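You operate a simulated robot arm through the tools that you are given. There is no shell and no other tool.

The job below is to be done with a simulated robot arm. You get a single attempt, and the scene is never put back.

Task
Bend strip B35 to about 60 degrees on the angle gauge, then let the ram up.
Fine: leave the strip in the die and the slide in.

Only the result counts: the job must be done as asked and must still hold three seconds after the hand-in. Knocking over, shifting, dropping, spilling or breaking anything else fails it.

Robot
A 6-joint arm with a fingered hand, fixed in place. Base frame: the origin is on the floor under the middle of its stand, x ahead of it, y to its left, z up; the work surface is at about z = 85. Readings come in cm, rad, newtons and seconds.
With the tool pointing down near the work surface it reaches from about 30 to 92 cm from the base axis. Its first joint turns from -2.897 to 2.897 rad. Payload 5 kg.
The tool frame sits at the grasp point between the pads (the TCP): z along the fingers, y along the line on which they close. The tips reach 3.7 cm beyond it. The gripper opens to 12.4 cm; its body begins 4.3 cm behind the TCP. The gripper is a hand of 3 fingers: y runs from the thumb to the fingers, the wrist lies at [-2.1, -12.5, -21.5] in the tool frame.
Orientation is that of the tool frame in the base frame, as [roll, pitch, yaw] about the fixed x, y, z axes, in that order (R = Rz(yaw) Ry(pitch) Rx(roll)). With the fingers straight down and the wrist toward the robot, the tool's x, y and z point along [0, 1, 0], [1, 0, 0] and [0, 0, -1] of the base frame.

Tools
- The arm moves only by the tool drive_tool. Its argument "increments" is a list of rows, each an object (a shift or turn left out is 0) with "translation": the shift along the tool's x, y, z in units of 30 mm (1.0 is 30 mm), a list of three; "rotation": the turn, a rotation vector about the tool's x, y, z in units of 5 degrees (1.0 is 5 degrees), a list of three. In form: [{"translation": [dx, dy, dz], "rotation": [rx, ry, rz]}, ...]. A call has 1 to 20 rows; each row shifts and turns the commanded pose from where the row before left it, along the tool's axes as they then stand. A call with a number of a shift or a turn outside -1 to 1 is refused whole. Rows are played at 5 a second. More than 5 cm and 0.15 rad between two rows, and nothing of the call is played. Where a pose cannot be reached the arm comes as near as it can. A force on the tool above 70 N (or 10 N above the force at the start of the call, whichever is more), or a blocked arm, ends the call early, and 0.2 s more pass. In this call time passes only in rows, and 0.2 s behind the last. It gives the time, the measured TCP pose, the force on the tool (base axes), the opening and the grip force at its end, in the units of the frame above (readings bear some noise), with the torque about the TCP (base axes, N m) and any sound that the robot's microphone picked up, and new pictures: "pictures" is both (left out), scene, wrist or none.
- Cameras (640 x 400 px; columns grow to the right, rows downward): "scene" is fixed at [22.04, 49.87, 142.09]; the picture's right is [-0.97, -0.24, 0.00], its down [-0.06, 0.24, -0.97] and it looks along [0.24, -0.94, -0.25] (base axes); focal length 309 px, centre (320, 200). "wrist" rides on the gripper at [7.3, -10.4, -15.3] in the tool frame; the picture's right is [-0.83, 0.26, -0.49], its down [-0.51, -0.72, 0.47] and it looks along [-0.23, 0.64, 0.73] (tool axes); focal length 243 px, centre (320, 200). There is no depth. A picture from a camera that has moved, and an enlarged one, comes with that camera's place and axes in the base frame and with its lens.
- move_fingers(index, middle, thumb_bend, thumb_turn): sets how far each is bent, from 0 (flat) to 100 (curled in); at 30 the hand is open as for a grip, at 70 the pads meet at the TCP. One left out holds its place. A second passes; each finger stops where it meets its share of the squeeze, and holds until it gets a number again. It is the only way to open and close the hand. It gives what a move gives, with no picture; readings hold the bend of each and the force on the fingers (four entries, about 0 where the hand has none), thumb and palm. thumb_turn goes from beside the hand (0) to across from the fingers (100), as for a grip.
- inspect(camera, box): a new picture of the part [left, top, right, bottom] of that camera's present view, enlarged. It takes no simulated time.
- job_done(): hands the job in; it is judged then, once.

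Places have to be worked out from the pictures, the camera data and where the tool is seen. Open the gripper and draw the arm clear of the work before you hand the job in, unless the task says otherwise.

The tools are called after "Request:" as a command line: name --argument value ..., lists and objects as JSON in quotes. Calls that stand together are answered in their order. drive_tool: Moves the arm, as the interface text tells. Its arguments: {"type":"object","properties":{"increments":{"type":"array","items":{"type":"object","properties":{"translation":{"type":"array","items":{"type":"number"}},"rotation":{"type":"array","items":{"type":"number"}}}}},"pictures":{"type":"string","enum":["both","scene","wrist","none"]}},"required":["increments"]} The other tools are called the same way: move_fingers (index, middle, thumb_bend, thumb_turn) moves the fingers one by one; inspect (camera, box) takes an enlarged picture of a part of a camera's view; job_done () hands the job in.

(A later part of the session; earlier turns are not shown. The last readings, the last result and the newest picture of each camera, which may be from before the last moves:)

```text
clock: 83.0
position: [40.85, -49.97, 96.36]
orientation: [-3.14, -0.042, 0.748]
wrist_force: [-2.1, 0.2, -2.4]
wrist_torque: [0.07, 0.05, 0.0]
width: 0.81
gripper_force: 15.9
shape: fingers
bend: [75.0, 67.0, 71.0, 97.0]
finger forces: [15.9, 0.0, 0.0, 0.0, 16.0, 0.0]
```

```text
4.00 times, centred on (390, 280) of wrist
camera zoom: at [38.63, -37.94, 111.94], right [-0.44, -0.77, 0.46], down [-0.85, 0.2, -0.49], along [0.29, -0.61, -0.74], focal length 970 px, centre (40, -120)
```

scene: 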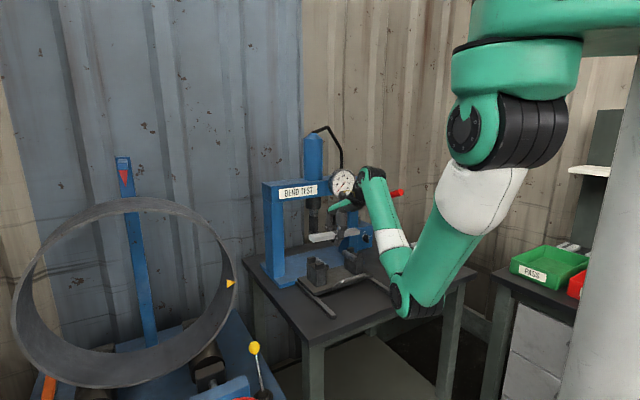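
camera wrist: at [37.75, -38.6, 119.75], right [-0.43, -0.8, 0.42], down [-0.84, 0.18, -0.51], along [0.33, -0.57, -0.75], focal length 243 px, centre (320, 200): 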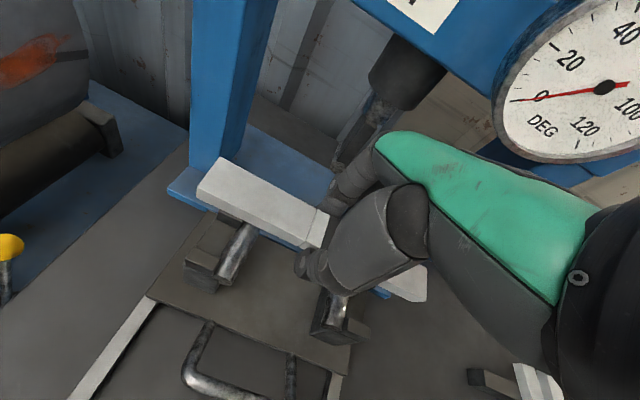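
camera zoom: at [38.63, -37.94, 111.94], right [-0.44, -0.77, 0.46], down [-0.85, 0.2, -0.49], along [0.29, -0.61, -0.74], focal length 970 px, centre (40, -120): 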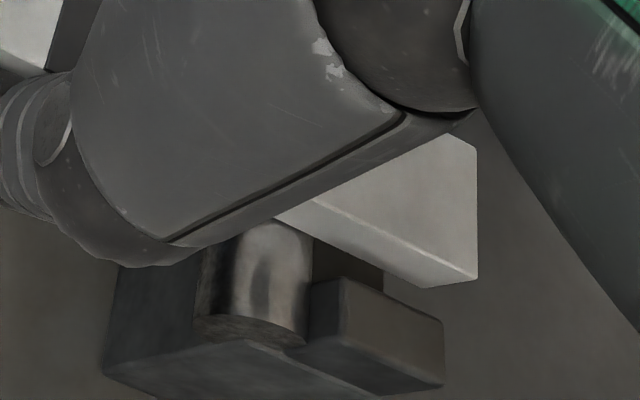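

Both front gaps are now ≈0.6–0.8 cm and the strip is parallel to the channel. I lower 1 mm more and release slowly.

Request:
drive_tool --increments '[{"translation": [0, 0, 0.05]}]' --pictures "none"

Request:
move_fingers --index 68 --middle 65 --thumb_bend 66

Request:
inspect --camera "scene" --box '[300, 230, 380, 280]'

Request:
inspect --camera "wrist" --box '[180, 140, 440, 330]'

```text
clock: 83.4
position: [40.78, -50.04, 96.2]
orientation: [-3.141, -0.04, 0.747]
wrist_force: [1.2, -0.2, 0.3]
wrist_torque: [0.09, 0.07, -0.02]
width: 0.7
gripper_force: 15.0
shape: fingers
bend: [75.0, 67.0, 71.0, 97.0]
finger forces: [17.1, 0.1, 0.0, 0.1, 13.5, 0.0]
```

```text
clock: 84.4
position: [40.77, -50.13, 96.13]
orientation: [3.141, -0.038, 0.749]
wrist_force: [-0.1, -0.3, 1.7]
wrist_torque: [0.01, -0.03, -0.01]
width: 1.81
gripper_force: 1.6
shape: fingers
bend: [67.0, 65.0, 65.0, 97.0]
finger forces: [1.3, 0.0, 0.0, 0.0, 1.3, 0.1]
```

```text
8.00 times, centred on (340, 255) of scene
camera zoom: at [22.04, 49.87, 142.09], right [-0.97, -0.24, 0.0], down [-0.06, 0.24, -0.97], along [0.24, -0.94, -0.25], focal length 2472 px, centre (160, -240)
```

zoom: 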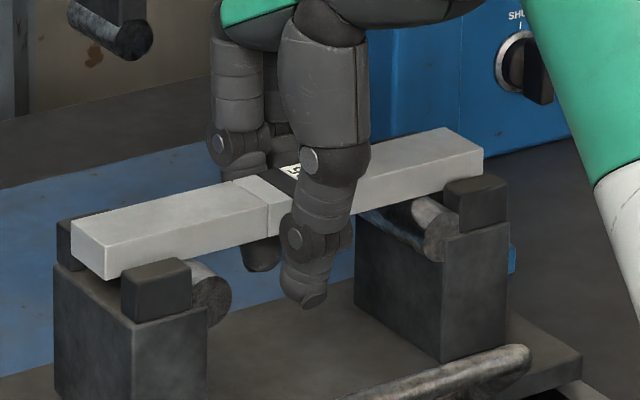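

```text
2.11 times, centred on (310, 235) of wrist
camera zoom: at [38.57, -37.92, 111.77], right [-0.44, -0.77, 0.46], down [-0.85, 0.2, -0.49], along [0.29, -0.61, -0.74], focal length 511 px, centre (341, 126)
```

zoom: 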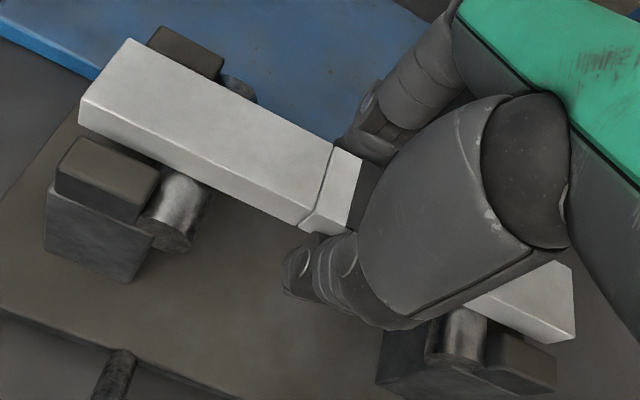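

The strip rests on both rollers between the posts. I open the fingers fully off it.

Request:
move_fingers --index 58 --middle 58 --thumb_bend 56

Request:
inspect --camera "scene" --box '[300, 230, 380, 280]'

Request:
inspect --camera "wrist" --box '[180, 140, 440, 330]'

```text
clock: 85.4
position: [40.82, -49.98, 96.11]
orientation: [-3.141, -0.039, 0.747]
wrist_force: [0.6, 0.1, 0.7]
wrist_torque: [0.02, -0.02, 0.02]
width: 4.68
gripper_force: 0.0
shape: fingers
bend: [57.0, 57.0, 56.0, 97.0]
finger forces: [0.1, 0.1, 0.1, 0.0, 0.0, 0.0]
```

```text
8.00 times, centred on (340, 255) of scene
camera zoom: at [22.04, 49.87, 142.09], right [-0.97, -0.24, 0.0], down [-0.06, 0.24, -0.97], along [0.24, -0.94, -0.25], focal length 2472 px, centre (160, -240)
```

zoom: 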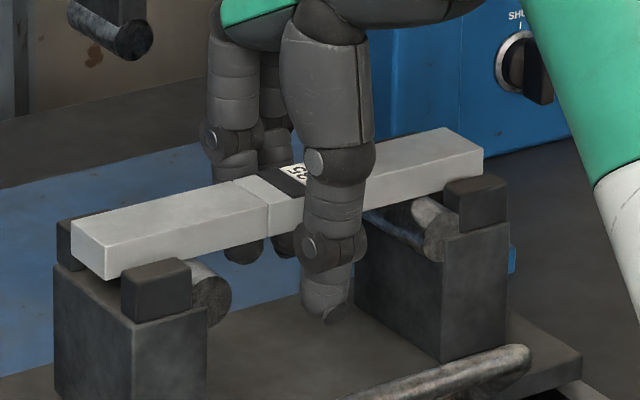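

```text
2.11 times, centred on (310, 235) of wrist
camera zoom: at [38.58, -37.92, 111.77], right [-0.44, -0.77, 0.46], down [-0.85, 0.2, -0.49], along [0.29, -0.61, -0.74], focal length 511 px, centre (341, 126)
```

zoom: 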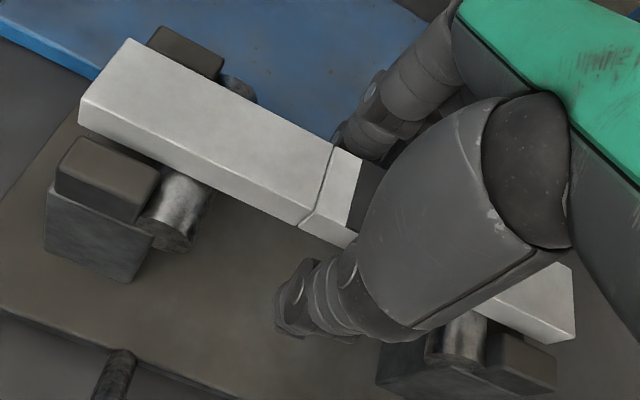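

B35 is released and lies on both rollers. I raise the hand straight up.

Request:
drive_tool --increments '[{"translation": [0.01, 0, -0.3]}, {"translation": [0.02, 0, -0.6]}, {"translation": [0.035, 0, -0.9]}, {"translation": [0.035, 0, -0.9]}]' --pictures "both"

Request:
inspect --camera "scene" --box '[300, 220, 390, 290]'

Request:
inspect --camera "wrist" --box '[160, 120, 400, 340]'

```text
clock: 86.4
position: [40.88, -49.79, 104.19]
orientation: [-3.141, -0.041, 0.748]
wrist_force: [0.2, 0.0, -0.4]
wrist_torque: [-0.02, -0.01, -0.01]
width: 4.7
gripper_force: 0.1
shape: fingers
bend: [57.0, 57.0, 56.0, 97.0]
finger forces: [0.1, 0.0, 0.0, 0.1, 0.0, 0.1]
camera wrist: at [38.67, -37.92, 119.79], right [-0.44, -0.77, 0.46], down [-0.85, 0.2, -0.49], along [0.29, -0.61, -0.74], focal length 243 px, centre (320, 200)
```

scene: 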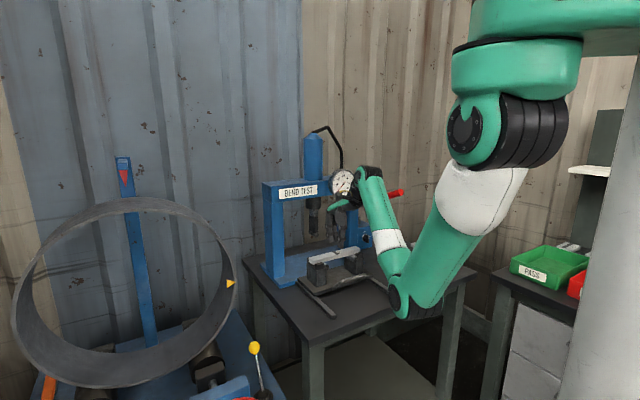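
wrist: 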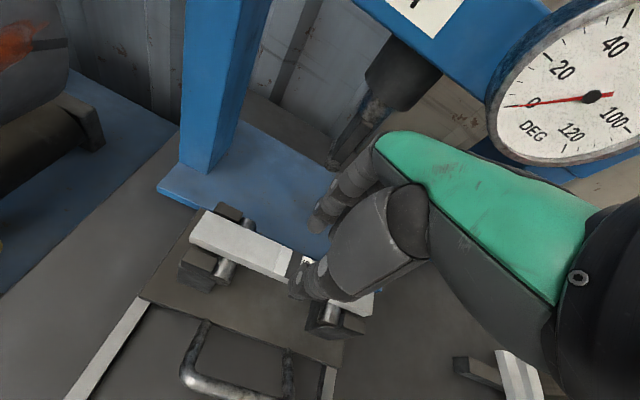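

```text
5.71 times, centred on (345, 255) of scene
camera zoom: at [22.04, 49.87, 142.09], right [-0.97, -0.24, 0.0], down [-0.06, 0.24, -0.97], along [0.24, -0.94, -0.25], focal length 1765 px, centre (177, -114)
```

zoom: 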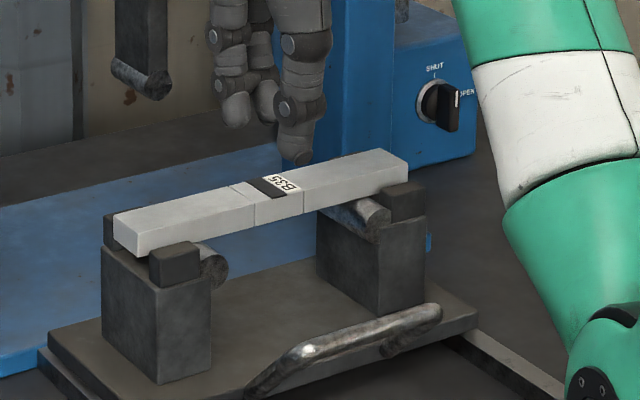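

```text
1.82 times, centred on (280, 230) of wrist
camera zoom: at [38.67, -37.92, 119.79], right [-0.44, -0.77, 0.46], down [-0.85, 0.2, -0.49], along [0.29, -0.61, -0.74], focal length 441 px, centre (393, 146)
```

zoom: 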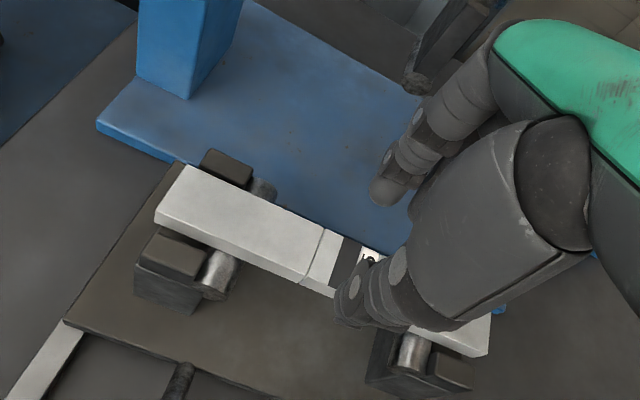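

B35 lies well centred in the die. Before pushing the slide in I check the height of the punch relative to the strip's top.

Request:
inspect --camera "scene" --box '[300, 195, 325, 240]'

Request:
inspect --camera "wrist" --box '[310, 80, 390, 180]'

```text
8.89 times, centred on (312, 218) of scene
camera zoom: at [22.04, 49.87, 142.09], right [-0.97, -0.24, 0.0], down [-0.06, 0.24, -0.97], along [0.24, -0.94, -0.25], focal length 2746 px, centre (387, 44)
```

zoom: 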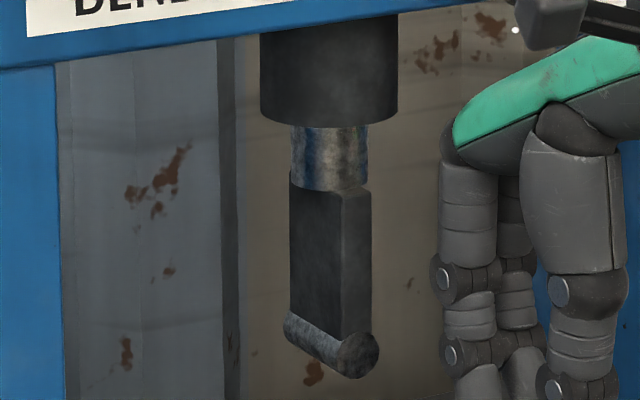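

```text
4.00 times, centred on (350, 130) of wrist
camera zoom: at [38.67, -37.92, 119.79], right [-0.44, -0.77, 0.46], down [-0.85, 0.2, -0.49], along [0.29, -0.61, -0.74], focal length 970 px, centre (200, 480)
```

zoom: 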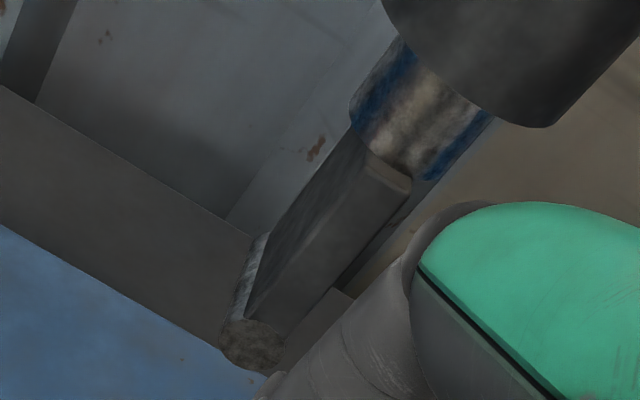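

The punch bottom is at z≈97.0 against a strip top of ≈96.5, so it should clear with little to spare. I'll push the slide in slowly and watch the force. First I square the hand and go back over the handle bar.

Request:
drive_tool --increments '[{"rotation": [0, -0.47, 0]}, {"rotation": [0, 0, -0.43]}, {"translation": [0.02, -0.96, 0]}, {"translation": [0.02, -0.96, 0]}, {"translation": [0.02, -0.96, 0]}, {"translation": [0.02, -0.96, 0]}]' --pictures "both"

Request:
inspect --camera "scene" --box '[300, 220, 400, 300]'

Request:
inspect --camera "wrist" --box '[160, 120, 400, 340]'

```text
clock: 87.8
position: [32.78, -41.68, 104.07]
orientation: [-3.14, -0.001, 0.785]
wrist_force: [0.5, 0.8, -0.4]
wrist_torque: [0.02, 0.01, -0.01]
width: 4.74
gripper_force: 0.1
shape: fingers
bend: [57.0, 57.0, 56.0, 97.0]
finger forces: [0.0, 0.1, 0.0, 0.0, 0.1, 0.0]
camera wrist: at [30.45, -29.21, 119.52], right [-0.4, -0.77, 0.49], down [-0.87, 0.15, -0.47], along [0.29, -0.62, -0.73], focal length 243 px, centre (320, 200)
```

scene: 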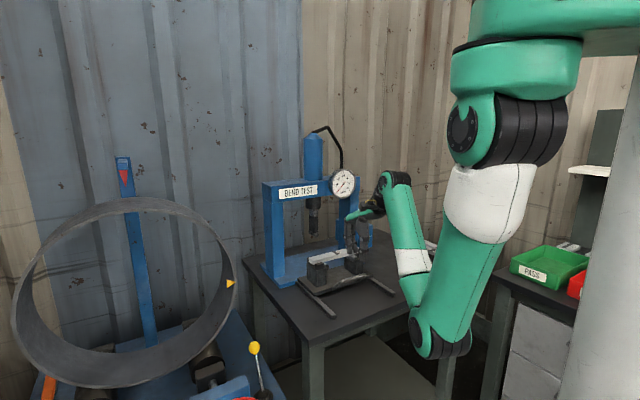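
wrist: 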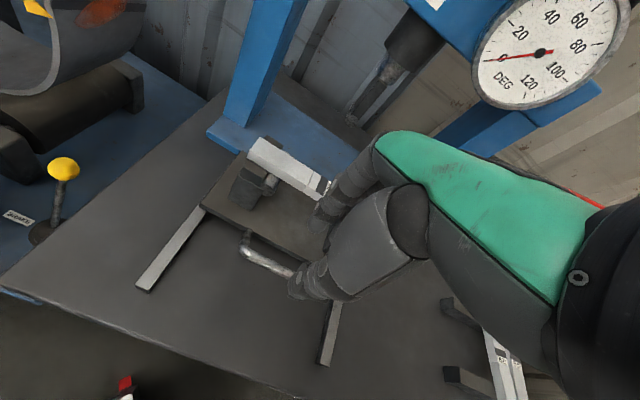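

```text
5.00 times, centred on (350, 260) of scene
camera zoom: at [22.04, 49.87, 142.09], right [-0.97, -0.24, 0.0], down [-0.06, 0.24, -0.97], along [0.24, -0.94, -0.25], focal length 1545 px, centre (170, -100)
```

zoom: 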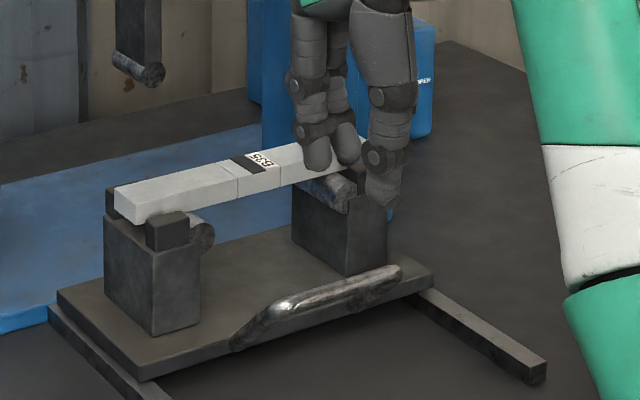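

```text
1.82 times, centred on (280, 230) of wrist
camera zoom: at [30.45, -29.21, 119.52], right [-0.4, -0.77, 0.49], down [-0.87, 0.15, -0.47], along [0.29, -0.62, -0.73], focal length 441 px, centre (393, 146)
```

zoom: 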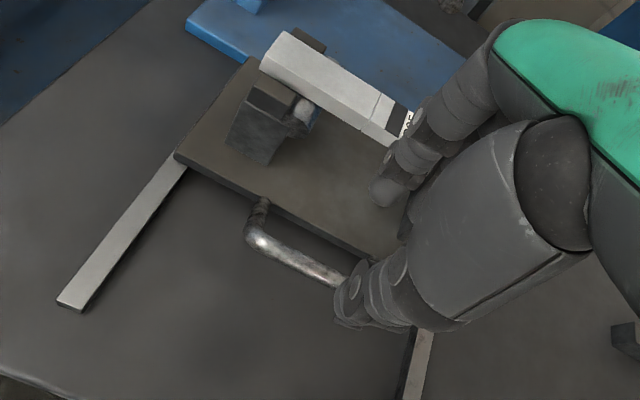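

Aligned over the bar as before. I descend around it.

Request:
drive_tool --increments '[{"translation": [0, 0, 0.97]}, {"translation": [0, 0, 0.97]}, {"translation": [0, 0, 0.97]}, {"translation": [0, 0, 0.97]}]' --pictures "none"

Request:
move_fingers --index 68 --middle 68 --thumb_bend 68

Request:
inspect --camera "scene" --box '[300, 220, 400, 300]'

Request:
inspect --camera "wrist" --box '[200, 140, 400, 320]'

```text
clock: 88.8
position: [32.95, -41.63, 92.61]
orientation: [-3.14, 0.001, 0.786]
wrist_force: [0.2, -0.3, 0.1]
wrist_torque: [0.0, -0.01, -0.01]
width: 4.72
gripper_force: 0.0
shape: fingers
bend: [57.0, 57.0, 56.0, 97.0]
finger forces: [0.1, 0.0, 0.1, 0.1, 0.0, 0.0]
```

```text
clock: 89.8
position: [33.02, -41.65, 92.62]
orientation: [-3.14, 0.0, 0.785]
wrist_force: [0.0, -0.5, -0.5]
wrist_torque: [0.01, -0.02, 0.0]
width: 1.31
gripper_force: 0.0
shape: fingers
bend: [68.0, 68.0, 68.0, 97.0]
finger forces: [0.1, 0.1, 0.0, 0.1, 0.1, 0.1]
```

```text
5.00 times, centred on (350, 260) of scene
camera zoom: at [22.04, 49.87, 142.09], right [-0.97, -0.24, 0.0], down [-0.06, 0.24, -0.97], along [0.24, -0.94, -0.25], focal length 1545 px, centre (170, -100)
```

zoom: 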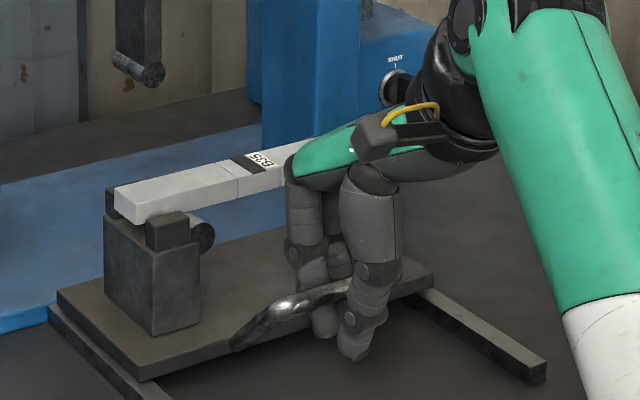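

```text
2.22 times, centred on (300, 230) of wrist
camera zoom: at [30.67, -29.18, 107.92], right [-0.4, -0.77, 0.49], down [-0.87, 0.15, -0.47], along [0.29, -0.62, -0.73], focal length 539 px, centre (364, 133)
```

zoom: 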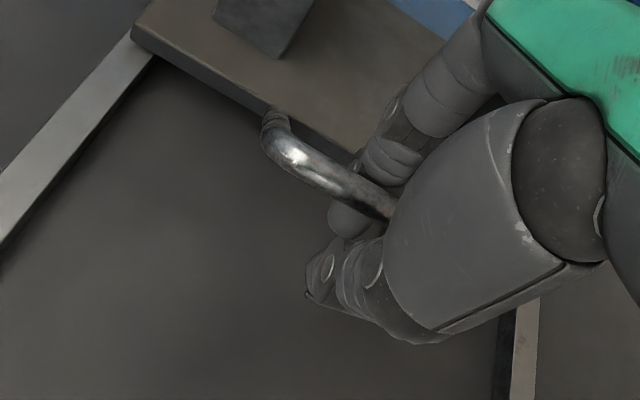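

The bar is enclosed again. I push the slide in gently, about 9 cm first.

Request:
drive_tool --increments '[{"translation": [0, 0.3, 0]}, {"translation": [0, 0.3, 0]}, {"translation": [0, 0.3, 0]}, {"translation": [0, 0.3, 0]}, {"translation": [0, 0.3, 0]}, {"translation": [0, 0.3, 0]}, {"translation": [0, 0.3, 0]}, {"translation": [0, 0.3, 0]}, {"translation": [0, 0.3, 0]}, {"translation": [0, 0.3, 0]}]' --pictures "scene"

Request:
inspect --camera "scene" --box '[280, 200, 390, 300]'

```text
clock: 92.0
position: [39.15, -48.2, 92.68]
orientation: [-3.141, 0.001, 0.785]
wrist_force: [-0.2, 0.0, 0.4]
wrist_torque: [0.02, 0.0, 0.03]
width: 1.43
gripper_force: 0.8
shape: fingers
bend: [68.0, 68.0, 67.0, 97.0]
finger forces: [0.0, 0.0, 0.0, 0.1, 1.0, 0.0]
```

scene: 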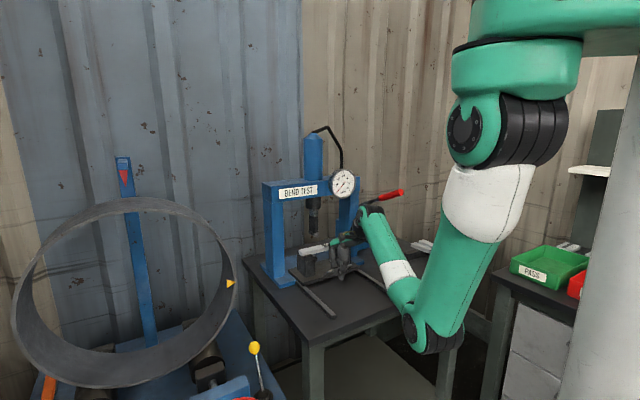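

```text
4.00 times, centred on (335, 250) of scene
camera zoom: at [22.04, 49.87, 142.09], right [-0.97, -0.24, 0.0], down [-0.06, 0.24, -0.97], along [0.24, -0.94, -0.25], focal length 1236 px, centre (260, 0)
```

zoom: 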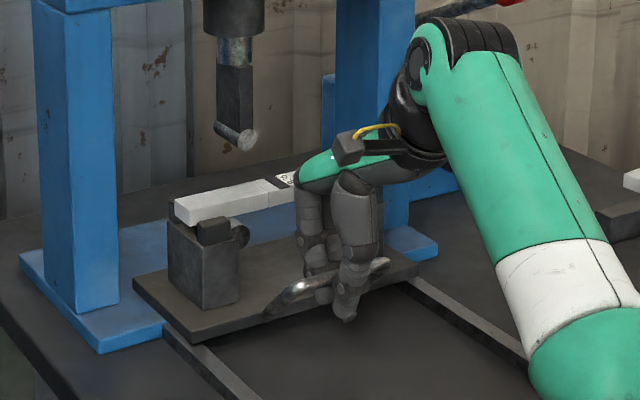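

It slides smoothly. I continue in slower steps toward the fully-in position, watching for the punch and the stop.

Request:
drive_tool --increments '[{"translation": [0, 0.2, 0]}, {"translation": [0, 0.2, 0]}, {"translation": [0, 0.2, 0]}, {"translation": [0, 0.2, 0]}, {"translation": [0, 0.2, 0]}, {"translation": [0, 0.2, 0]}, {"translation": [0, 0.2, 0]}, {"translation": [0, 0.2, 0]}, {"translation": [0, 0.2, 0]}, {"translation": [0, 0.2, 0]}]' --pictures "scene"

Request:
inspect --camera "scene" --box '[270, 190, 380, 290]'

```text
clock: 94.2
position: [43.51, -52.34, 92.57]
orientation: [-3.141, 0.001, 0.785]
wrist_force: [-1.0, 1.5, -0.5]
wrist_torque: [-0.02, -0.02, 0.01]
width: 1.48
gripper_force: 0.5
shape: fingers
bend: [68.0, 68.0, 67.0, 97.0]
finger forces: [0.0, 0.0, 0.1, 0.1, 1.2, 0.1]
```

scene: 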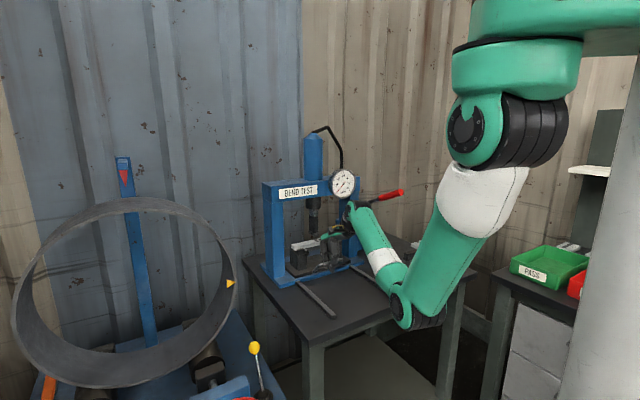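

```text
4.00 times, centred on (325, 240) of scene
camera zoom: at [22.04, 49.87, 142.09], right [-0.97, -0.24, 0.0], down [-0.06, 0.24, -0.97], along [0.24, -0.94, -0.25], focal length 1236 px, centre (300, 40)
```

zoom: 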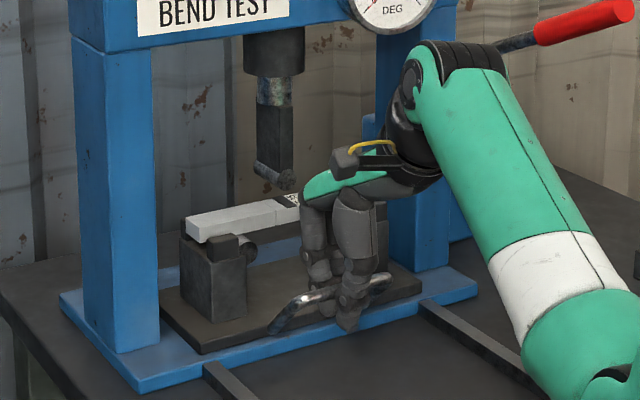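

About 1.2 cm remains to the original position. I push on in 3 mm steps until it meets the stop.

Request:
drive_tool --increments '[{"translation": [0, 0.1, 0]}, {"translation": [0, 0.1, 0]}, {"translation": [0, 0.1, 0]}, {"translation": [0, 0.1, 0]}]' --pictures "none"

Request:
drive_tool --increments '[{"translation": [0, 0.07, 0]}, {"translation": [0, 0.07, 0]}]' --pictures "none"

Request:
inspect --camera "scene" --box '[270, 190, 380, 290]'

```text
clock: 95.2
position: [44.31, -53.21, 92.64]
orientation: [-3.141, 0.001, 0.785]
wrist_force: [0.0, 0.4, 0.4]
wrist_torque: [-0.03, 0.02, -0.01]
width: 1.34
gripper_force: 0.0
shape: fingers
bend: [68.0, 68.0, 68.0, 97.0]
finger forces: [0.0, 0.0, 0.1, 0.1, 0.0, 0.1]
```

```text
clock: 95.8
position: [44.56, -53.44, 92.66]
orientation: [-3.14, 0.0, 0.784]
wrist_force: [-0.3, 0.5, 0.3]
wrist_torque: [0.01, 0.01, 0.02]
width: 1.31
gripper_force: 0.0
shape: fingers
bend: [68.0, 68.0, 68.0, 97.0]
finger forces: [0.1, 0.1, 0.0, 0.0, 0.0, 0.0]
```

```text
4.00 times, centred on (325, 240) of scene
camera zoom: at [22.04, 49.87, 142.09], right [-0.97, -0.24, 0.0], down [-0.06, 0.24, -0.97], along [0.24, -0.94, -0.25], focal length 1236 px, centre (300, 40)
```

zoom: 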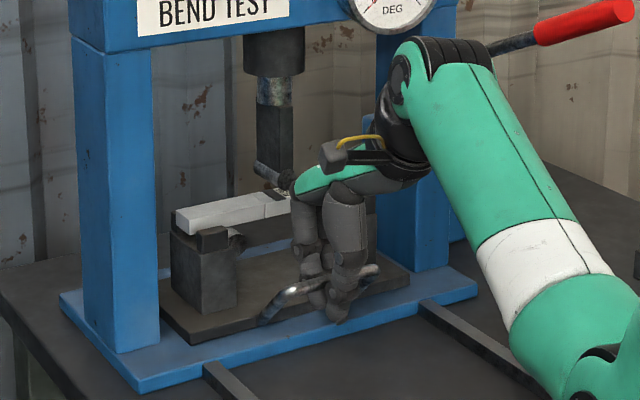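

The thumb contact vanished near the end, as if the slide seated itself. I push a few millimetres more to feel the stop.

Request:
drive_tool --increments '[{"translation": [0, 0.1, 0]}, {"translation": [0, 0.1, 0]}]' --pictures "none"

Request:
inspect --camera "scene" --box '[270, 190, 380, 290]'

```text
clock: 96.4
position: [45.1, -53.91, 92.39]
orientation: [-3.139, 0.0, 0.784]
wrist_force: [-1.1, 2.9, 1.1]
wrist_torque: [0.02, 0.02, 0.04]
width: 1.46
gripper_force: 1.2
shape: fingers
bend: [68.0, 68.0, 67.0, 97.0]
finger forces: [0.0, 0.1, 0.1, 0.0, 3.1, 0.1]
```

```text
4.00 times, centred on (325, 240) of scene
camera zoom: at [22.04, 49.87, 142.09], right [-0.97, -0.24, 0.0], down [-0.06, 0.24, -0.97], along [0.24, -0.94, -0.25], focal length 1236 px, centre (300, 40)
```

zoom: 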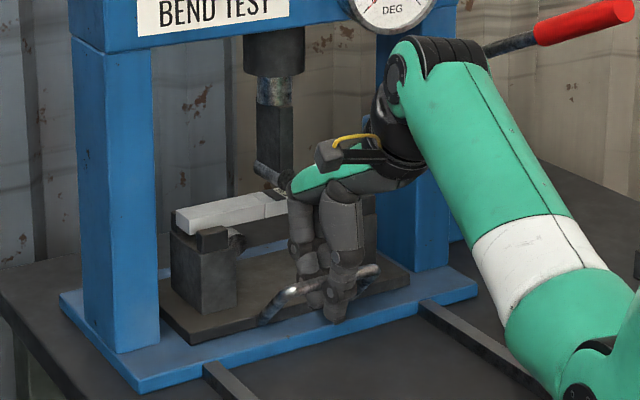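

The slide no longer moves and the thumb feels 3 N: it is at the stop. One more small push to be sure, then I release.

Request:
drive_tool --increments '[{"translation": [0, 0.08, 0]}]' --pictures "none"

Request:
drive_tool --increments '[{"translation": [0, -0.2, 0]}]' --pictures "none"

Request:
move_fingers --index 58 --middle 58 --thumb_bend 52

Request:
inspect --camera "scene" --box '[260, 190, 370, 290]'

```text
clock: 96.8
position: [45.25, -54.04, 92.53]
orientation: [-3.139, 0.0, 0.786]
wrist_force: [-3.7, 4.8, 0.3]
wrist_torque: [-0.01, 0.01, 0.03]
width: 1.73
gripper_force: 3.2
shape: fingers
bend: [68.0, 68.0, 66.0, 97.0]
finger forces: [0.0, 0.0, 0.0, 0.0, 5.9, 0.0]
```

```text
clock: 97.2
position: [44.79, -53.75, 92.68]
orientation: [3.141, -0.001, 0.785]
wrist_force: [-0.2, 0.2, -0.5]
wrist_torque: [0.0, -0.01, 0.02]
width: 1.34
gripper_force: 0.0
shape: fingers
bend: [68.0, 68.0, 68.0, 97.0]
finger forces: [0.1, 0.0, 0.0, 0.0, 0.0, 0.0]
```

```text
clock: 98.2
position: [44.88, -53.65, 92.62]
orientation: [3.141, 0.001, 0.786]
wrist_force: [-0.2, -0.2, -0.2]
wrist_torque: [0.0, 0.03, -0.01]
width: 5.33
gripper_force: 0.1
shape: fingers
bend: [57.0, 57.0, 52.0, 97.0]
finger forces: [0.1, 0.0, 0.1, 0.0, 0.0, 0.0]
```

```text
4.00 times, centred on (315, 240) of scene
camera zoom: at [22.04, 49.87, 142.09], right [-0.97, -0.24, 0.0], down [-0.06, 0.24, -0.97], along [0.24, -0.94, -0.25], focal length 1236 px, centre (340, 40)
```

zoom: 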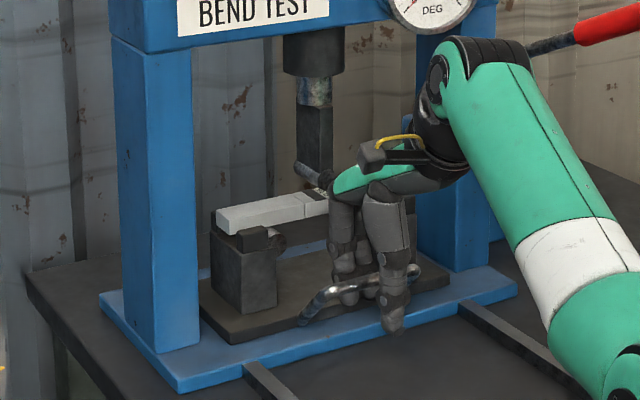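

The slide matches its original position exactly. I back the hand 1.4 cm so that the fingers clear the ram when rising, then lift partway and back off.

Request:
drive_tool --increments '[{"translation": [0, -0.47, 0]}, {"translation": [0, 0, -0.8]}, {"translation": [0, 0, -0.8]}, {"translation": [0, -0.8, -0.3]}, {"translation": [0, -1, -0.3]}, {"translation": [0, -1, 0]}]' --pictures "both"

Request:
inspect --camera "scene" --box '[260, 190, 370, 290]'

Request:
inspect --camera "wrist" --box '[180, 60, 400, 280]'

```text
clock: 99.6
position: [37.77, -46.52, 99.28]
orientation: [3.141, 0.001, 0.786]
wrist_force: [-0.1, -0.6, 0.6]
wrist_torque: [0.01, 0.03, 0.0]
width: 5.36
gripper_force: 0.1
shape: fingers
bend: [57.0, 57.0, 52.0, 97.0]
finger forces: [0.0, 0.0, 0.0, 0.1, 0.0, 0.0]
camera wrist: at [35.53, -34.15, 114.62], right [-0.4, -0.77, 0.49], down [-0.87, 0.15, -0.47], along [0.29, -0.62, -0.73], focal length 243 px, centre (320, 200)
```

scene: 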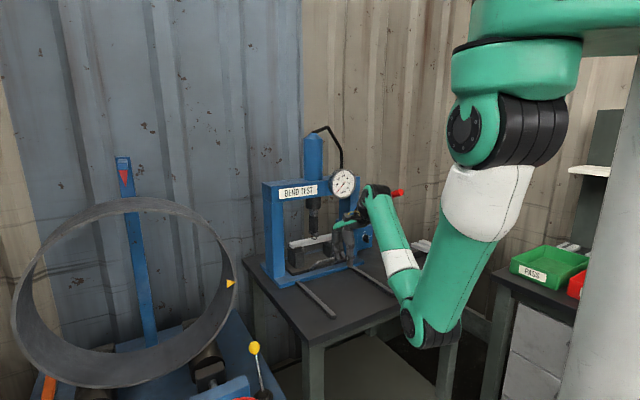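
wrist: 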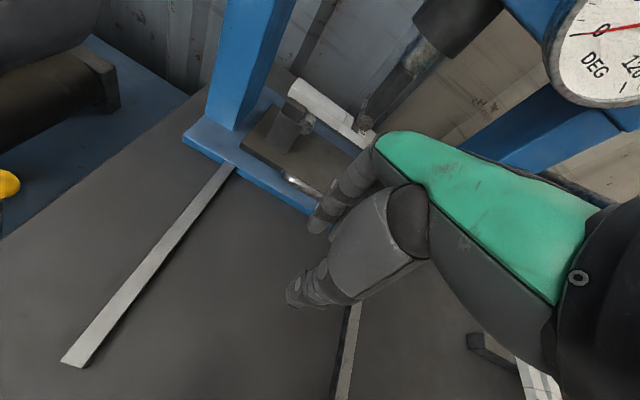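

```text
4.00 times, centred on (315, 240) of scene
camera zoom: at [22.04, 49.87, 142.09], right [-0.97, -0.24, 0.0], down [-0.06, 0.24, -0.97], along [0.24, -0.94, -0.25], focal length 1236 px, centre (340, 40)
```

zoom: 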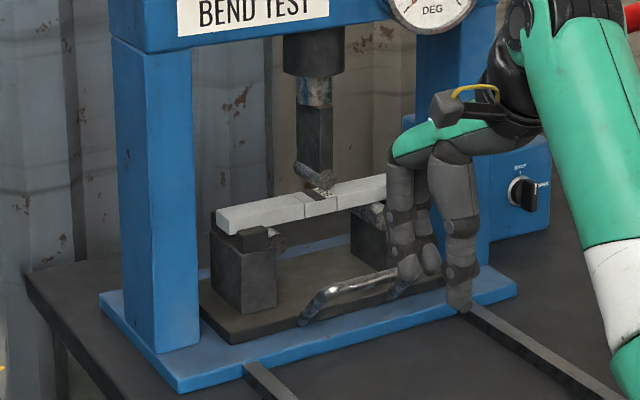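

```text
1.82 times, centred on (290, 170) of wrist
camera zoom: at [35.53, -34.15, 114.62], right [-0.4, -0.77, 0.49], down [-0.87, 0.15, -0.47], along [0.29, -0.62, -0.73], focal length 441 px, centre (374, 254)
```

zoom: 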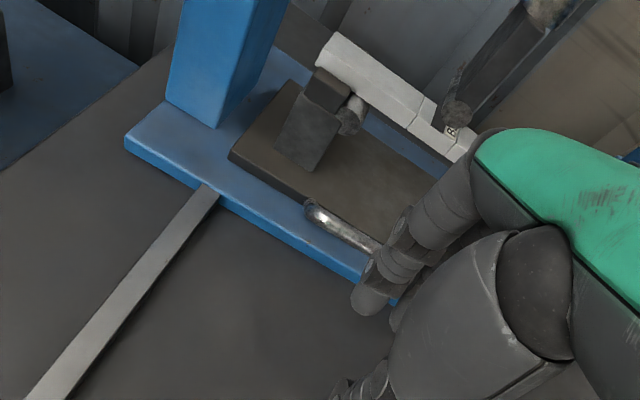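

The slide is in with B35 centred under the punch. Next is the pump: I'll bring the hand round to straddle the red lever from above. First I go back over the clear table area.

Request:
drive_tool --increments '[{"translation": [-0.82, -0.53, -0.02]}, {"translation": [-0.82, -0.53, -0.02]}, {"translation": [-0.82, -0.53, -0.02]}, {"translation": [-0.82, -0.53, -0.02]}, {"translation": [-0.82, -0.53, -0.02]}, {"translation": [-0.82, -0.53, -0.02]}, {"translation": [-0.82, -0.53, -0.02]}, {"translation": [-0.82, -0.53, -0.02]}, {"translation": [-0.82, -0.53, -0.02]}]' --pictures "none"

Request:
drive_tool --increments '[{"rotation": [0, 0, 1]}, {"rotation": [0, 0, 1]}, {"rotation": [0, 0, 1]}, {"rotation": [0, 0, 1]}, {"rotation": [0, 0, 1]}, {"rotation": [0, 0, 1]}, {"rotation": [0, 0, 1]}, {"rotation": [0, 0, 1]}, {"rotation": [0, 0, 1]}, {"rotation": [0, 0, 1]}, {"rotation": [0, 0, 1]}, {"rotation": [0, 0, 1]}, {"rotation": [0, 0, 1]}, {"rotation": [0, 0, 1]}, {"rotation": [0, 0, 1]}, {"rotation": [0, 0, 1]}, {"rotation": [0, 0, 1]}, {"rotation": [0, 0, 1]}]' --pictures "both"

```text
clock: 101.6
position: [12.17, -52.31, 99.87]
orientation: [-3.142, 0.0, 0.786]
wrist_force: [0.0, -0.3, -0.6]
wrist_torque: [-0.01, 0.06, 0.0]
width: 5.35
gripper_force: 0.1
shape: fingers
bend: [57.0, 57.0, 52.0, 97.0]
finger forces: [0.0, 0.0, 0.1, 0.0, 0.0, 0.0]
```

```text
clock: 105.4
position: [12.03, -52.22, 99.75]
orientation: [3.141, -0.001, -0.787]
wrist_force: [0.2, -0.5, -0.3]
wrist_torque: [0.01, 0.0, 0.02]
width: 5.32
gripper_force: 0.0
shape: fingers
bend: [57.0, 57.0, 52.0, 97.0]
finger forces: [0.0, 0.0, 0.1, 0.0, 0.0, 0.0]
camera wrist: at [24.52, -50.01, 115.08], right [-0.77, 0.4, 0.49], down [0.15, 0.87, -0.47], along [-0.62, -0.29, -0.73], focal length 243 px, centre (320, 200)
```

scene: 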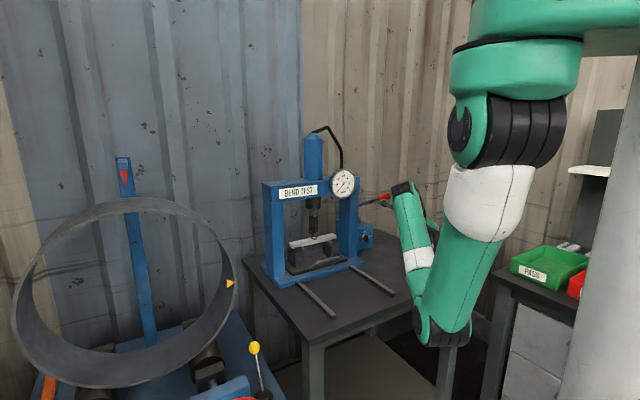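
wrist: 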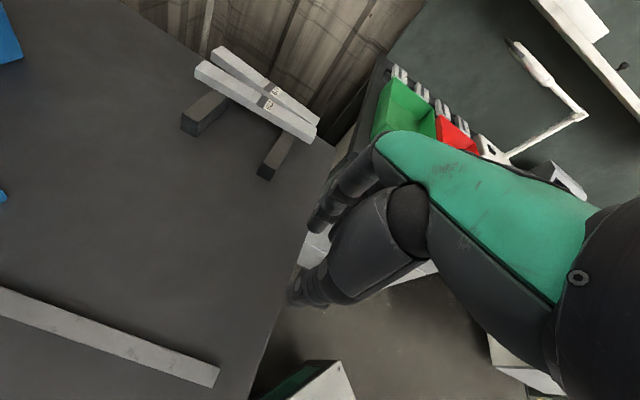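

The press is ready. While the rack is in view I look at how far B21 was displaced.

Request:
inspect --camera "wrist" --box '[170, 30, 340, 190]'

Request:
inspect --camera "scene" --box '[270, 200, 390, 290]'

```text
2.50 times, centred on (255, 110) of wrist
camera zoom: at [24.52, -50.01, 115.08], right [-0.77, 0.4, 0.49], down [0.15, 0.87, -0.47], along [-0.62, -0.29, -0.73], focal length 606 px, centre (482, 425)
```

zoom: 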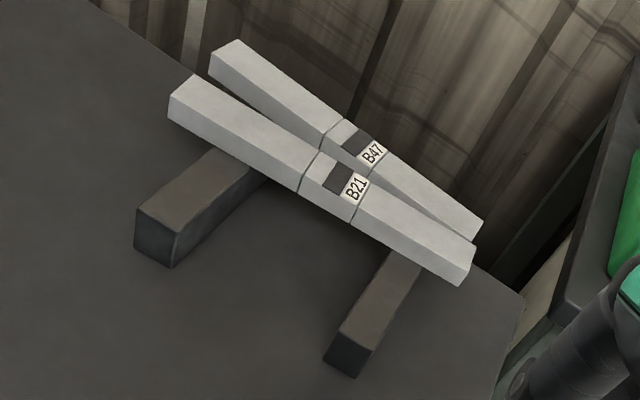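

```text
4.44 times, centred on (330, 245) of scene
camera zoom: at [22.04, 49.87, 142.09], right [-0.97, -0.24, 0.0], down [-0.06, 0.24, -0.97], along [0.24, -0.94, -0.25], focal length 1373 px, centre (276, 0)
```

zoom: 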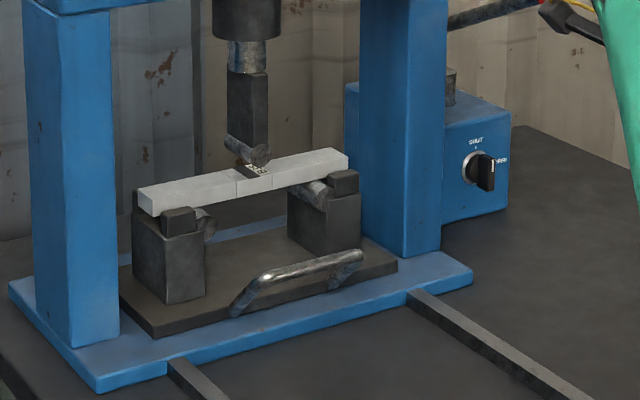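

B21 was turned about 5° (its near end moved ≈2 cm); I'll try to nudge it back later. Now I open the fingers a little wider and move in front of the pump lever's tip.

Request:
move_fingers --index 48 --middle 48 --thumb_bend 48

Request:
drive_tool --increments '[{"translation": [0.717, 0.508, -0.52]}, {"translation": [0.717, 0.508, -0.52]}, {"translation": [0.717, 0.508, -0.52]}, {"translation": [0.717, 0.508, -0.52]}, {"rotation": [0, 1, 0]}, {"rotation": [0, 1, 0]}, {"rotation": [0, 1, 0]}]' --pictures "both"

Request:
inspect --camera "scene" --box '[340, 150, 460, 260]'

```text
clock: 106.4
position: [11.97, -52.18, 99.74]
orientation: [3.141, 0.0, -0.785]
wrist_force: [0.5, 0.9, -0.5]
wrist_torque: [-0.05, 0.0, -0.03]
width: 7.31
gripper_force: 0.0
shape: fingers
bend: [48.0, 48.0, 48.0, 97.0]
finger forces: [0.0, 0.0, 0.0, 0.0, 0.0, 0.1]
```

```text
clock: 108.0
position: [13.88, -62.62, 105.98]
orientation: [3.141, -0.261, -0.783]
wrist_force: [0.4, 1.0, -0.2]
wrist_torque: [0.0, 0.04, 0.01]
width: 7.34
gripper_force: 0.1
shape: fingers
bend: [48.0, 48.0, 48.0, 97.0]
finger forces: [0.0, 0.0, 0.0, 0.0, 0.1, 0.0]
camera wrist: at [23.34, -57.43, 122.67], right [-0.84, 0.47, 0.26], down [0.25, 0.77, -0.59], along [-0.48, -0.43, -0.77], focal length 243 px, centre (320, 200)
```

scene: 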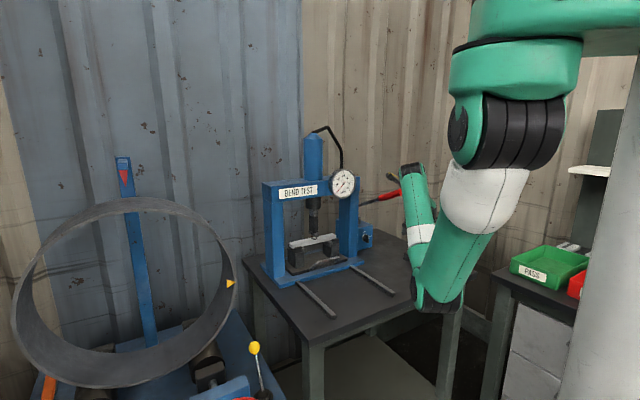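
wrist: 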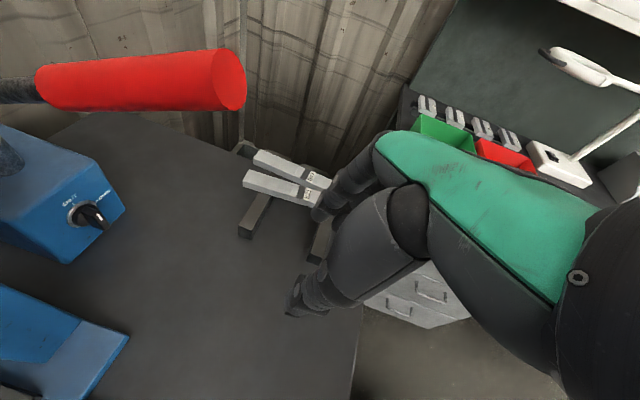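

```text
3.64 times, centred on (400, 205) of scene
camera zoom: at [22.04, 49.87, 142.09], right [-0.97, -0.24, 0.0], down [-0.06, 0.24, -0.97], along [0.24, -0.94, -0.25], focal length 1124 px, centre (29, 182)
```

zoom: 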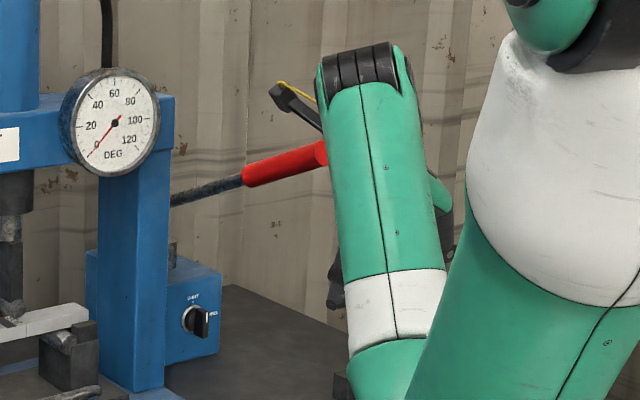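

The lever lies at u≈-34.6, and the TCP is on the same line. I raise the hand so that thumb and fingers will pass either side of the grip, and check reach.

Request:
drive_tool --increments '[{"translation": [0.245, 0, -0.91]}, {"translation": [0.245, 0, -0.91]}, {"translation": [0.245, 0, -0.91]}]' --pictures "wrist"

Request:
inspect --camera "scene" --box '[340, 150, 460, 260]'

```text
clock: 108.8
position: [13.88, -62.64, 114.31]
orientation: [3.14, -0.26, -0.785]
wrist_force: [-0.3, -0.2, -0.1]
wrist_torque: [0.02, 0.0, 0.02]
width: 7.34
gripper_force: 0.0
shape: fingers
bend: [48.0, 48.0, 48.0, 97.0]
finger forces: [0.1, 0.1, 0.1, 0.0, 0.1, 0.0]
camera wrist: at [23.32, -57.43, 131.04], right [-0.84, 0.47, 0.26], down [0.25, 0.77, -0.59], along [-0.48, -0.43, -0.77], focal length 243 px, centre (320, 200)
```

wrist: 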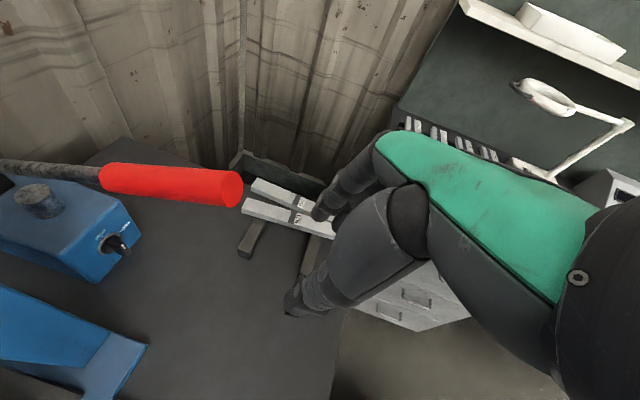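

```text
3.64 times, centred on (400, 205) of scene
camera zoom: at [22.04, 49.87, 142.09], right [-0.97, -0.24, 0.0], down [-0.06, 0.24, -0.97], along [0.24, -0.94, -0.25], focal length 1124 px, centre (29, 182)
```

zoom: 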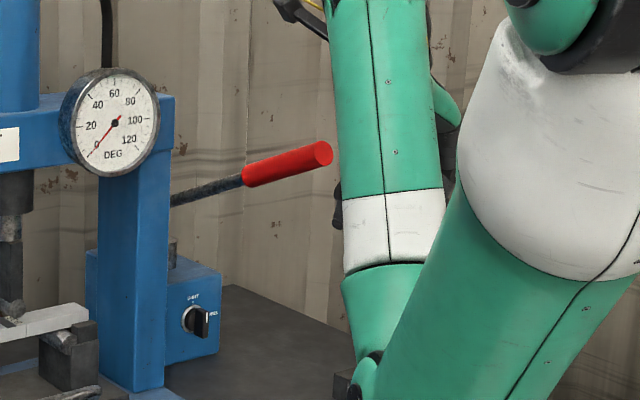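

Triangulating from the two views puts the grip's tip centre at (20.0,-68.9,116.0), sloping down at 22° toward the pump. I advance along it, the grip passing between thumb and fingers.

Request:
drive_tool --increments '[{"translation": [0.6, -0.01, 0.16]}, {"translation": [0.6, -0.01, 0.16]}, {"translation": [0.6, -0.01, 0.16]}, {"translation": [0.6, -0.01, 0.16]}]' --pictures "wrist"

Request:
inspect --camera "scene" --box '[340, 150, 460, 260]'

```text
clock: 109.8
position: [19.35, -67.76, 114.29]
orientation: [-3.141, -0.263, -0.786]
wrist_force: [-0.3, 0.2, 0.5]
wrist_torque: [-0.01, -0.05, 0.01]
width: 7.34
gripper_force: 0.0
shape: fingers
bend: [48.0, 48.0, 48.0, 97.0]
finger forces: [0.1, 0.0, 0.0, 0.0, 0.0, 0.0]
camera wrist: at [28.77, -62.68, 131.05], right [-0.84, 0.47, 0.26], down [0.25, 0.77, -0.59], along [-0.48, -0.43, -0.77], focal length 243 px, centre (320, 200)
```

wrist: 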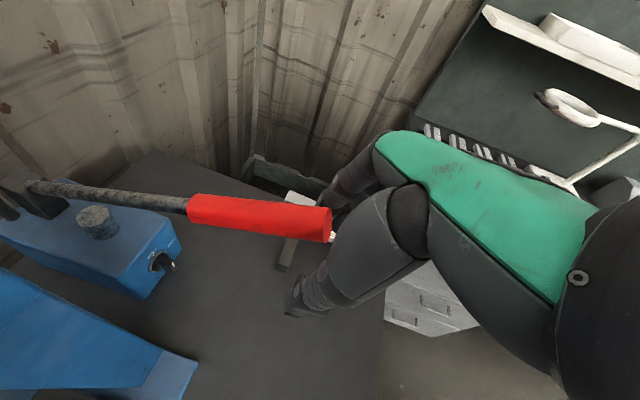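

```text
3.64 times, centred on (400, 205) of scene
camera zoom: at [22.04, 49.87, 142.09], right [-0.97, -0.24, 0.0], down [-0.06, 0.24, -0.97], along [0.24, -0.94, -0.25], focal length 1124 px, centre (29, 182)
```

zoom: 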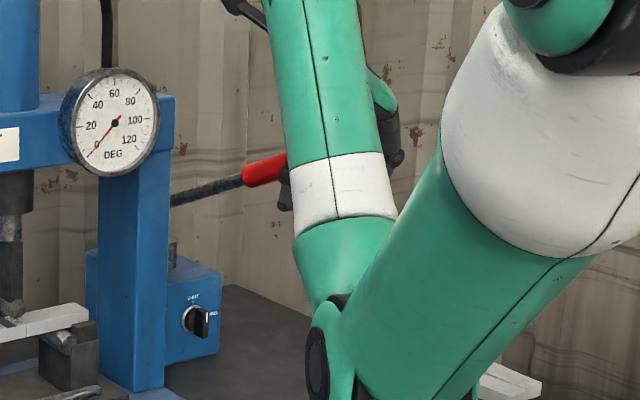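

The tip is entering between fingers and thumb without contact. I advance another 5 cm.

Request:
drive_tool --increments '[{"translation": [0.5, -0.01, 0.134]}, {"translation": [0.5, -0.01, 0.134]}, {"translation": [0.5, -0.01, 0.134]}]' --pictures "wrist"

Request:
inspect --camera "wrist" --box '[160, 120, 440, 330]'

Request:
inspect --camera "scene" --box '[340, 150, 460, 260]'

```text
clock: 110.6
position: [22.51, -71.02, 114.54]
orientation: [-3.141, -0.26, -0.786]
wrist_force: [0.1, -0.3, 0.6]
wrist_torque: [-0.02, -0.02, 0.03]
width: 7.36
gripper_force: 0.0
shape: fingers
bend: [48.0, 48.0, 48.0, 97.0]
finger forces: [0.1, 0.1, 0.0, 0.0, 0.0, 0.0]
camera wrist: at [32.1, -65.87, 131.13], right [-0.84, 0.47, 0.26], down [0.25, 0.77, -0.59], along [-0.48, -0.43, -0.77], focal length 243 px, centre (320, 200)
```

wrist: 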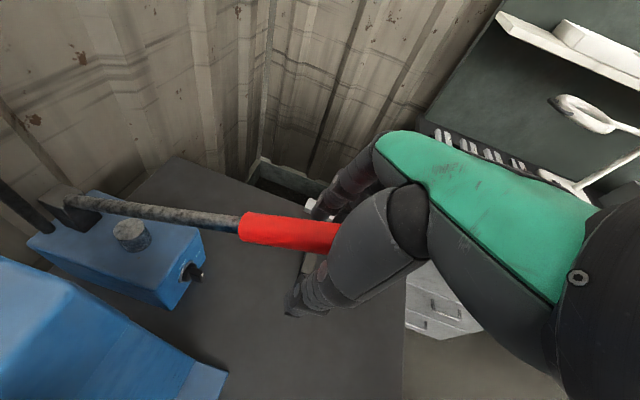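

```text
1.90 times, centred on (300, 225) of wrist
camera zoom: at [32.1, -65.87, 131.13], right [-0.84, 0.47, 0.26], down [0.25, 0.77, -0.59], along [-0.48, -0.43, -0.77], focal length 462 px, centre (358, 152)
```

zoom: 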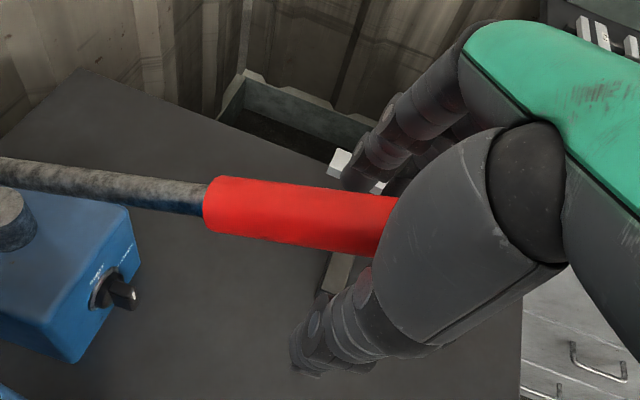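

```text
3.64 times, centred on (400, 205) of scene
camera zoom: at [22.04, 49.87, 142.09], right [-0.97, -0.24, 0.0], down [-0.06, 0.24, -0.97], along [0.24, -0.94, -0.25], focal length 1124 px, centre (29, 182)
```

zoom: 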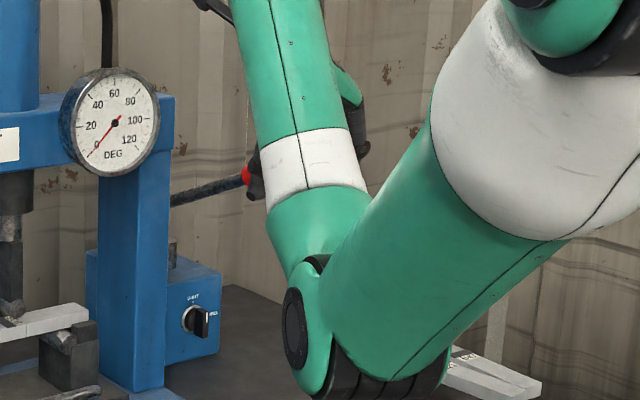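

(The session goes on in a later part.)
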